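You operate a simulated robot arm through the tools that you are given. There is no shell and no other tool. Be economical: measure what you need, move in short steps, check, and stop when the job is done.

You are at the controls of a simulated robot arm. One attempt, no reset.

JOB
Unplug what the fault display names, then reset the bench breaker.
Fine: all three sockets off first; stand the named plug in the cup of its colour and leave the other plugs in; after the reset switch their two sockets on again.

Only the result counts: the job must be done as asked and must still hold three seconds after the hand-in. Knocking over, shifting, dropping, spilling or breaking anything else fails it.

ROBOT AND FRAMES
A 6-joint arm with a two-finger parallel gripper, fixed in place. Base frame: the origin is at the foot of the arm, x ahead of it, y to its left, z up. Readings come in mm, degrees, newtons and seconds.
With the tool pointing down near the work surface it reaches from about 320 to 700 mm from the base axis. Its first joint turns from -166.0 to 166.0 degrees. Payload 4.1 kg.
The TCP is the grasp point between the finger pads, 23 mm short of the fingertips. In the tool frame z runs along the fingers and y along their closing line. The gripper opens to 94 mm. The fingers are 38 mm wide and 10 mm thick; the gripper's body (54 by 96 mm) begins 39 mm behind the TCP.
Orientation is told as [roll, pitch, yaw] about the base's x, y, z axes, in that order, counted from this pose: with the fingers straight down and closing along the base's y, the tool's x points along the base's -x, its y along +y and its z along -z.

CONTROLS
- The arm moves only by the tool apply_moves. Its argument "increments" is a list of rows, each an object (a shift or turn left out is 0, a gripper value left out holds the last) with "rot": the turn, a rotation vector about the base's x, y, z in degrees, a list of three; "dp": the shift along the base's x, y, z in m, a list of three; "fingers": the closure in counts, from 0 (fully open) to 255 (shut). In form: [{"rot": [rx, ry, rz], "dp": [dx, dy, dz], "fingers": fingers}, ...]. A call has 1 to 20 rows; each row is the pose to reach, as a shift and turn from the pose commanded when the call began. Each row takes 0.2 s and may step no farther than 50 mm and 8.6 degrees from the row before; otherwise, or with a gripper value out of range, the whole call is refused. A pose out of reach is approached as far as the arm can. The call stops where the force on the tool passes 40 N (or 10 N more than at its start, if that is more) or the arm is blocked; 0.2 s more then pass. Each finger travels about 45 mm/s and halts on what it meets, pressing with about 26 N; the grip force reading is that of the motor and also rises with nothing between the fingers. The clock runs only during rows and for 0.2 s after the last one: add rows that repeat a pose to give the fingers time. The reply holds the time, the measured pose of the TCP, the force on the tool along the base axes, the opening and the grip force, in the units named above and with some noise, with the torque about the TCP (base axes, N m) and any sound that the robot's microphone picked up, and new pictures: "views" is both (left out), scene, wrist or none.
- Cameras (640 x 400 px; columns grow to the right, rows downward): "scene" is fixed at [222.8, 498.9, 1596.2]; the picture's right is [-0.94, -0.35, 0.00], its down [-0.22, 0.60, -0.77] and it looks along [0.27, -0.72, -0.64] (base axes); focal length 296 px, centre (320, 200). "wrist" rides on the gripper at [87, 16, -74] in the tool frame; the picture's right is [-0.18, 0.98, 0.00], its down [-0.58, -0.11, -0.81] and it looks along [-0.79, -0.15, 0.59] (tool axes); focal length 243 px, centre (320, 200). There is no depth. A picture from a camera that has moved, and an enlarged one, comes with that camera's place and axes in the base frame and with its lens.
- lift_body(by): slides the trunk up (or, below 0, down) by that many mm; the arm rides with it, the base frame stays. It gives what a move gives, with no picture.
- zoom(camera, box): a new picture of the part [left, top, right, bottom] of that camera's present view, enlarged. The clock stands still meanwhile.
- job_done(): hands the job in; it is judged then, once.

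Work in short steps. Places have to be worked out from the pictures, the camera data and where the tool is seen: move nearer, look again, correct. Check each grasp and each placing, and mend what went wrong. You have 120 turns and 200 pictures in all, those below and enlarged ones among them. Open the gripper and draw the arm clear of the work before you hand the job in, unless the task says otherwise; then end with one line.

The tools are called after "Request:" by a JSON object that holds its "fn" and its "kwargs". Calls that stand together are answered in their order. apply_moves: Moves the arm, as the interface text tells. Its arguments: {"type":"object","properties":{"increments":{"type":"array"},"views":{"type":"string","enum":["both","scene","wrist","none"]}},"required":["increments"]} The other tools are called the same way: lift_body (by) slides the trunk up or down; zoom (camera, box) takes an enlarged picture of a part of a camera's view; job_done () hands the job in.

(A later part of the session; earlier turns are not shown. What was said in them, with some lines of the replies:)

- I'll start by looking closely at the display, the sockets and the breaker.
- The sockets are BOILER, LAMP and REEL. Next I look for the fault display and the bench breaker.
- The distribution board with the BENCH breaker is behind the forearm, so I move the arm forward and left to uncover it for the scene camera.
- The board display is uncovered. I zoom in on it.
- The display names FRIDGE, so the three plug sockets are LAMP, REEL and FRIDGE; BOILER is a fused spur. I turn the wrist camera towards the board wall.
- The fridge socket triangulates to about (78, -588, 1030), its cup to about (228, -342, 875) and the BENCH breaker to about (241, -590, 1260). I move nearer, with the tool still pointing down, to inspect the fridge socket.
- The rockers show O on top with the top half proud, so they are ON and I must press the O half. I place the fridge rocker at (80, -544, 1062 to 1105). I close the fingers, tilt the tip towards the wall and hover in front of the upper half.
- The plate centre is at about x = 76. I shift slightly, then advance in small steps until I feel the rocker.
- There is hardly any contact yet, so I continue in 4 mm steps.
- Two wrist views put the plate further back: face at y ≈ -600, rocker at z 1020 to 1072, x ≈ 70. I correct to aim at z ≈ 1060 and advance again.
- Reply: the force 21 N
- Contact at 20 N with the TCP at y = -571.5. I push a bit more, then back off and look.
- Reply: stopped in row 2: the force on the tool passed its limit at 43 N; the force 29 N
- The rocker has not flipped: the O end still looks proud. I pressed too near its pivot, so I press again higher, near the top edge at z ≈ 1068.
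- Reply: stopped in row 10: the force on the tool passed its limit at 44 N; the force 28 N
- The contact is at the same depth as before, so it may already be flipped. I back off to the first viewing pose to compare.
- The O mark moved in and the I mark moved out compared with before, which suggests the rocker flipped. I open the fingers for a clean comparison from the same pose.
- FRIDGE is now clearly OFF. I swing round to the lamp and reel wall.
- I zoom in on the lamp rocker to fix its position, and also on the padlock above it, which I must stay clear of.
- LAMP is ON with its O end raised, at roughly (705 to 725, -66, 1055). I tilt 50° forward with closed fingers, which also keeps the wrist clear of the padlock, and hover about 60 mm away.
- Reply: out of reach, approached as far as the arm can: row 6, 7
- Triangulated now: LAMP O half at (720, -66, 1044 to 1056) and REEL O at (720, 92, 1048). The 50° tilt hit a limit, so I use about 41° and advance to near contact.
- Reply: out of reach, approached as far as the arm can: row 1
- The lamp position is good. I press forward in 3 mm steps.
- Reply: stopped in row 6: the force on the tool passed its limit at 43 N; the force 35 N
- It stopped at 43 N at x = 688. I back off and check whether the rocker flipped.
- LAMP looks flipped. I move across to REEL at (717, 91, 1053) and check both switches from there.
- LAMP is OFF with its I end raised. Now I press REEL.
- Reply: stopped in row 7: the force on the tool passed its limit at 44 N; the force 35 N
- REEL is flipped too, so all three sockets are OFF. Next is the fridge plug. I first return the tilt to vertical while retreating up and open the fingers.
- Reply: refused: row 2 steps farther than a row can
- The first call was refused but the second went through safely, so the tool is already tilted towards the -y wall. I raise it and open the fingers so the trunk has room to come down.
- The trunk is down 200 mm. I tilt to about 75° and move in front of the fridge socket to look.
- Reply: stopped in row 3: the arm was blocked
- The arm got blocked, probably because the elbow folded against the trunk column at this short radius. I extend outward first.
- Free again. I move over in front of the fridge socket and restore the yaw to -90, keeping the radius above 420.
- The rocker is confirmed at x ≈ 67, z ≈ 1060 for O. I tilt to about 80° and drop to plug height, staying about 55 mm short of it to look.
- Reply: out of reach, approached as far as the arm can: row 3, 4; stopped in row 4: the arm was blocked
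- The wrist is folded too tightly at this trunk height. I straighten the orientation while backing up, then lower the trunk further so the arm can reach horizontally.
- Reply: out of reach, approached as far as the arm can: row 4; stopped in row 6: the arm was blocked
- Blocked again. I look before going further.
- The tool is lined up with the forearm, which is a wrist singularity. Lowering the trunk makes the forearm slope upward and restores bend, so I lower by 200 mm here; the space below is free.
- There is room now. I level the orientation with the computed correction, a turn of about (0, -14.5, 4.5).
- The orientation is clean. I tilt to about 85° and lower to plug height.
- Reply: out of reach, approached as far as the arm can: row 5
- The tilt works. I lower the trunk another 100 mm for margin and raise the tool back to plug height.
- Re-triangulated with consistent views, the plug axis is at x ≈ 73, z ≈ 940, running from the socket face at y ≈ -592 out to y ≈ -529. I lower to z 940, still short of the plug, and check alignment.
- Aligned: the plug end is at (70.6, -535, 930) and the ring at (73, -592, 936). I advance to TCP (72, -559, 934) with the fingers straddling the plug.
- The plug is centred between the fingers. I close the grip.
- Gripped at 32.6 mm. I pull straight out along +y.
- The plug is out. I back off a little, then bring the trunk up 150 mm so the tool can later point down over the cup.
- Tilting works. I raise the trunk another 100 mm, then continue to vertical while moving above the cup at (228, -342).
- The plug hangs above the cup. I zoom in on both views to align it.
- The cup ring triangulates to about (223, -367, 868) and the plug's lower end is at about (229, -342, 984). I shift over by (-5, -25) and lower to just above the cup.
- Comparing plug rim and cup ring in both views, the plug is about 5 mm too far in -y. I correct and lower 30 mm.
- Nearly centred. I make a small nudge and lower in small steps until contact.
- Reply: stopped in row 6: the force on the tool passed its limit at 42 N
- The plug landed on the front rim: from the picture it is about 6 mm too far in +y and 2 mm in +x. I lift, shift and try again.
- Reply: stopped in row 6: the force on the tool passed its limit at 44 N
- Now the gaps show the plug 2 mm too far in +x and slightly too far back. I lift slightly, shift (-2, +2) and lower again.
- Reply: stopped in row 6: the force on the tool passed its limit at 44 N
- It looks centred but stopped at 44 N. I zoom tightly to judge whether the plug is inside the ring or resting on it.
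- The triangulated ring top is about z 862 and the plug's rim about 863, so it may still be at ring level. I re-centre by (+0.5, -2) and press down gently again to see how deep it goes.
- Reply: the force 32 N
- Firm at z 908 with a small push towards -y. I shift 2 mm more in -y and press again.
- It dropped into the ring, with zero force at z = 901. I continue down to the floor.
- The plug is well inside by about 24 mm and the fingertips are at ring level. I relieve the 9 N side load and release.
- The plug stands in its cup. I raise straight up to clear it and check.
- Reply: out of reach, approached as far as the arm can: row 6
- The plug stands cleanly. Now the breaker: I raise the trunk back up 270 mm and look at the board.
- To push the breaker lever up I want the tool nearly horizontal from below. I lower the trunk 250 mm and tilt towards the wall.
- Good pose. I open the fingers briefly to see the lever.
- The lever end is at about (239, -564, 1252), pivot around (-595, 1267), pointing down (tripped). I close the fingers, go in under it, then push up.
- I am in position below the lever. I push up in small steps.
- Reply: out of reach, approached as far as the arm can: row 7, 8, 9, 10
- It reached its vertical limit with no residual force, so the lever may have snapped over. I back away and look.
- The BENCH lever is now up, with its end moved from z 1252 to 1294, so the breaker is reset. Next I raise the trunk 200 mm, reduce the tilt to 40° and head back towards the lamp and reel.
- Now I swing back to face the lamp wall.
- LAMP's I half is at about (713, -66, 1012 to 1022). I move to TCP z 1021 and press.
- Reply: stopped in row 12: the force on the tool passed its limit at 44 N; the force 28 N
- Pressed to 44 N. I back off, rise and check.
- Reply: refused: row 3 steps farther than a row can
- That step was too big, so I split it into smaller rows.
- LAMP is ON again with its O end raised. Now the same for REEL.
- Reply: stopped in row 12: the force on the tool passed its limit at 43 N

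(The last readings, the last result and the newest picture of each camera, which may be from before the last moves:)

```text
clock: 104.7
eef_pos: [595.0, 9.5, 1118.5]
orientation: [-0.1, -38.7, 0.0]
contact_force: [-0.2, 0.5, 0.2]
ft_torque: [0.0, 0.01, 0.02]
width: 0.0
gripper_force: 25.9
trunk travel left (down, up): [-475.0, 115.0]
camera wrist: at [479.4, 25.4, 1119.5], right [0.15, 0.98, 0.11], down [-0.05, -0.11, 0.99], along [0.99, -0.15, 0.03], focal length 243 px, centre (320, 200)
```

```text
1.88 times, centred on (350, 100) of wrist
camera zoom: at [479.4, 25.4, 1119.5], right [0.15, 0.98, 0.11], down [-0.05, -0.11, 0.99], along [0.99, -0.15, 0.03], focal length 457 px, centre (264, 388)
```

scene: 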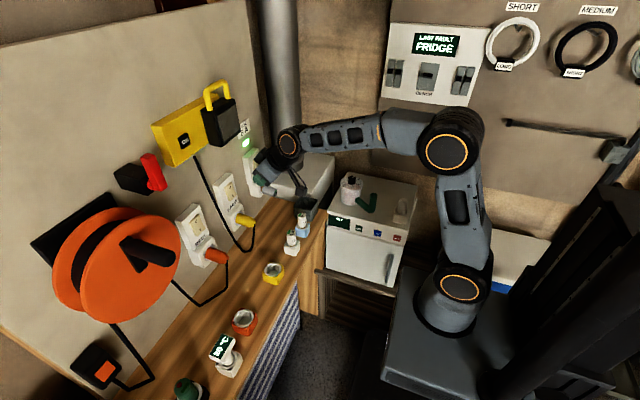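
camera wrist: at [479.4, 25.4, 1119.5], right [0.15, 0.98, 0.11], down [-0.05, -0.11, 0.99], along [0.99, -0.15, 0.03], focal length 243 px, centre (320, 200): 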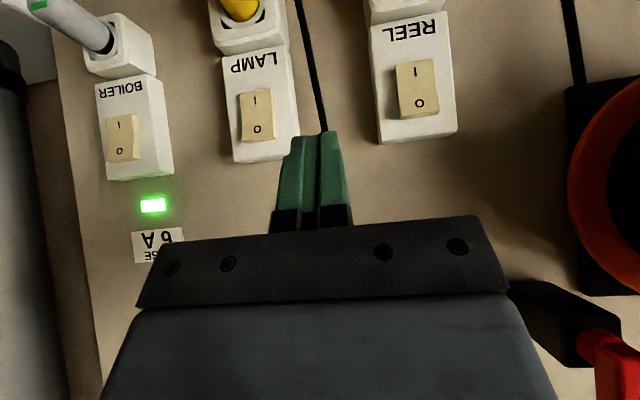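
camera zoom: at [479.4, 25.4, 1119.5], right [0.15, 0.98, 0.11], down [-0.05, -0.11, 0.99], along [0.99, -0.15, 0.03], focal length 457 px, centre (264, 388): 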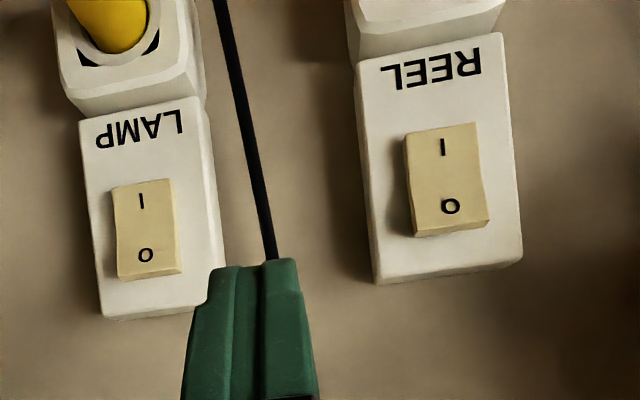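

Both LAMP and REEL now have O raised, so both are ON. I draw the arm clear, open the gripper and do a final check.

Request:
{"fn": "apply_moves", "kwargs": {"increments": [{"dp": [-0.03, 0, 0.02], "rot": [0, 6, 0]}, {"dp": [-0.06, 0, 0.045], "rot": [0, 13, 0]}, {"dp": [-0.09, 0.0, 0.075], "rot": [0, 20, 0], "fingers": 0}, {"dp": [-0.11, 0.0, 0.11], "rot": [0, 27, 0]}, {"dp": [-0.13, 0.0, 0.15], "rot": [0, 33, 0]}, {"dp": [-0.15, 0.0, 0.19], "rot": [0, 38.7, 0]}, {"dp": [-0.15, 0.0, 0.19], "rot": [0, 38.7, 0]}, {"dp": [-0.15, 0.0, 0.19], "rot": [0, 38.7, 0]}], "views": "scene"}}

Request:
{"fn": "zoom", "kwargs": {"camera": "scene", "box": [380, 20, 500, 110]}}

Request:
{"fn": "zoom", "kwargs": {"camera": "scene", "box": [310, 110, 490, 240]}}

Request:
{"fn": "zoom", "kwargs": {"camera": "scene", "box": [170, 150, 290, 270]}}

```text
clock: 106.5
eef_pos: [444.0, 12.0, 1307.3]
orientation: [-0.1, 0.0, 0.0]
contact_force: [-0.8, -0.1, 0.2]
ft_torque: [0.02, 0.0, 0.0]
width: 93.9
gripper_force: 0.0
trunk travel left (down, up): [-475.0, 115.0]
```

scene: 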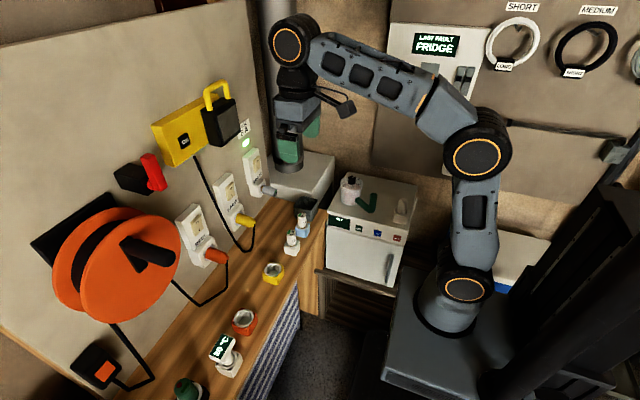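

```text
4.44 times, centred on (440, 65) of scene
camera zoom: at [222.8, 498.9, 1596.2], right [-0.94, -0.35, 0.0], down [-0.22, 0.6, -0.77], along [0.27, -0.72, -0.64], focal length 1316 px, centre (-213, 800)
```

zoom: 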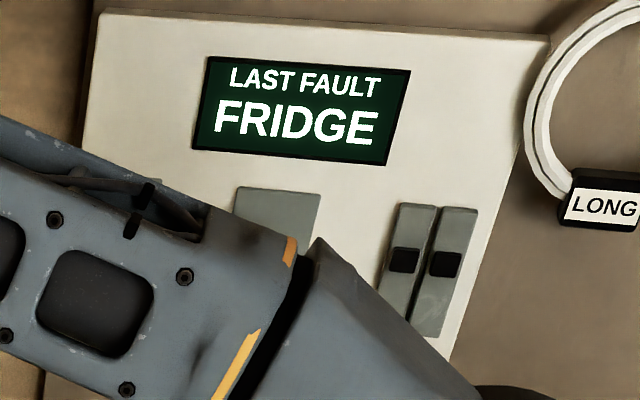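

```text
3.08 times, centred on (400, 175) of scene
camera zoom: at [222.8, 498.9, 1596.2], right [-0.94, -0.35, 0.0], down [-0.22, 0.6, -0.77], along [0.27, -0.72, -0.64], focal length 911 px, centre (74, 277)
```

zoom: 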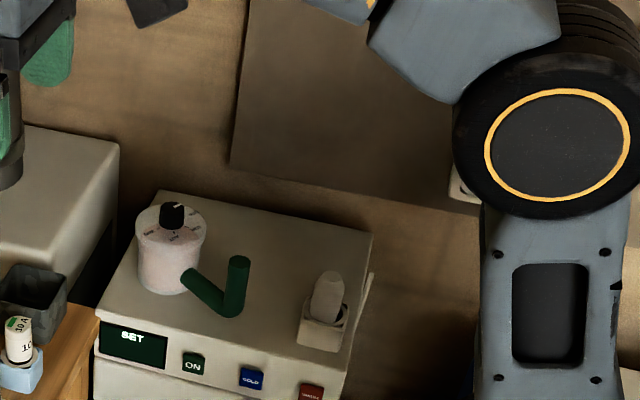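

```text
3.33 times, centred on (230, 210) of scene
camera zoom: at [222.8, 498.9, 1596.2], right [-0.94, -0.35, 0.0], down [-0.22, 0.6, -0.77], along [0.27, -0.72, -0.64], focal length 987 px, centre (620, 167)
```

zoom: 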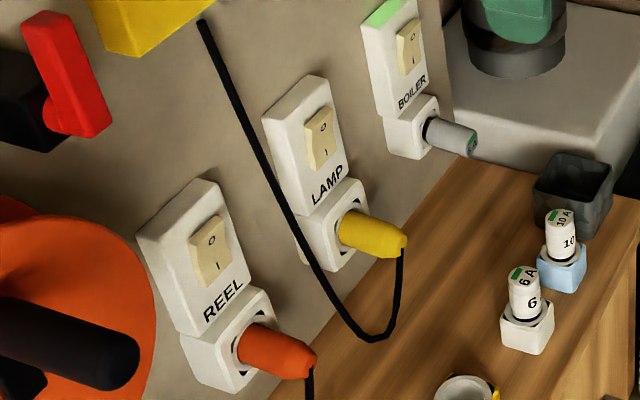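

Everything looks right. I do one last check that the breaker lever stayed up by lowering the forearm out of the line of sight.

Request:
{"fn": "apply_moves", "kwargs": {"increments": [{"dp": [0.03, -0.02, -0.04]}, {"dp": [0.05, -0.04, -0.08]}, {"dp": [0.07, -0.06, -0.11]}, {"dp": [0.08, -0.08, -0.13]}], "views": "none"}}

Request:
{"fn": "zoom", "kwargs": {"camera": "scene", "box": [380, 20, 500, 110]}}

```text
refused: row 1 steps farther than a row can; nothing moved
```

```text
4.44 times, centred on (440, 65) of scene
camera zoom: at [222.8, 498.9, 1596.2], right [-0.94, -0.35, 0.0], down [-0.22, 0.6, -0.77], along [0.27, -0.72, -0.64], focal length 1316 px, centre (-213, 800)
```

zoom: 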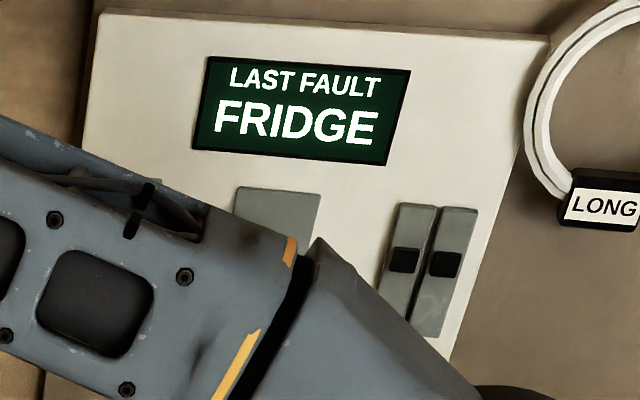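

The step was slightly too big, so I repeat with smaller rows.

Request:
{"fn": "apply_moves", "kwargs": {"increments": [{"dp": [0.02, -0.01, -0.03]}, {"dp": [0.04, -0.02, -0.06]}, {"dp": [0.06, -0.04, -0.09]}, {"dp": [0.08, -0.06, -0.12]}, {"dp": [0.09, -0.075, -0.14]}], "views": "none"}}

Request:
{"fn": "zoom", "kwargs": {"camera": "scene", "box": [380, 20, 500, 110]}}

```text
clock: 107.7
eef_pos: [535.2, -64.7, 1163.7]
orientation: [-0.1, 0.0, 0.0]
contact_force: [0.8, -0.3, -0.8]
ft_torque: [-0.02, 0.01, 0.01]
width: 93.9
gripper_force: 0.0
trunk travel left (down, up): [-475.0, 115.0]
```

```text
4.44 times, centred on (440, 65) of scene
camera zoom: at [222.8, 498.9, 1596.2], right [-0.94, -0.35, 0.0], down [-0.22, 0.6, -0.77], along [0.27, -0.72, -0.64], focal length 1316 px, centre (-213, 800)
```

zoom: 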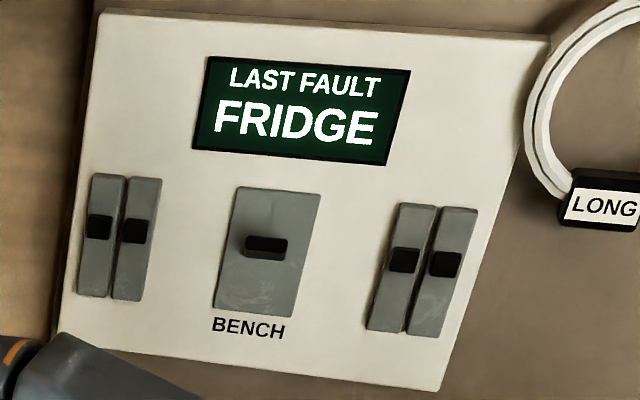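

The breaker is still up, the gripper is open and the arm is clear of the work, about 180 mm from the wall. I hand in.

Request:
{"fn": "job_done", "kwargs": {}}

```text
The job is handed in.
```

The fault display named FRIDGE: with all three sockets switched off first, I stood the fridge plug in its white cup, reset the BENCH breaker, and switched LAMP and REEL back on with their plugs left in.
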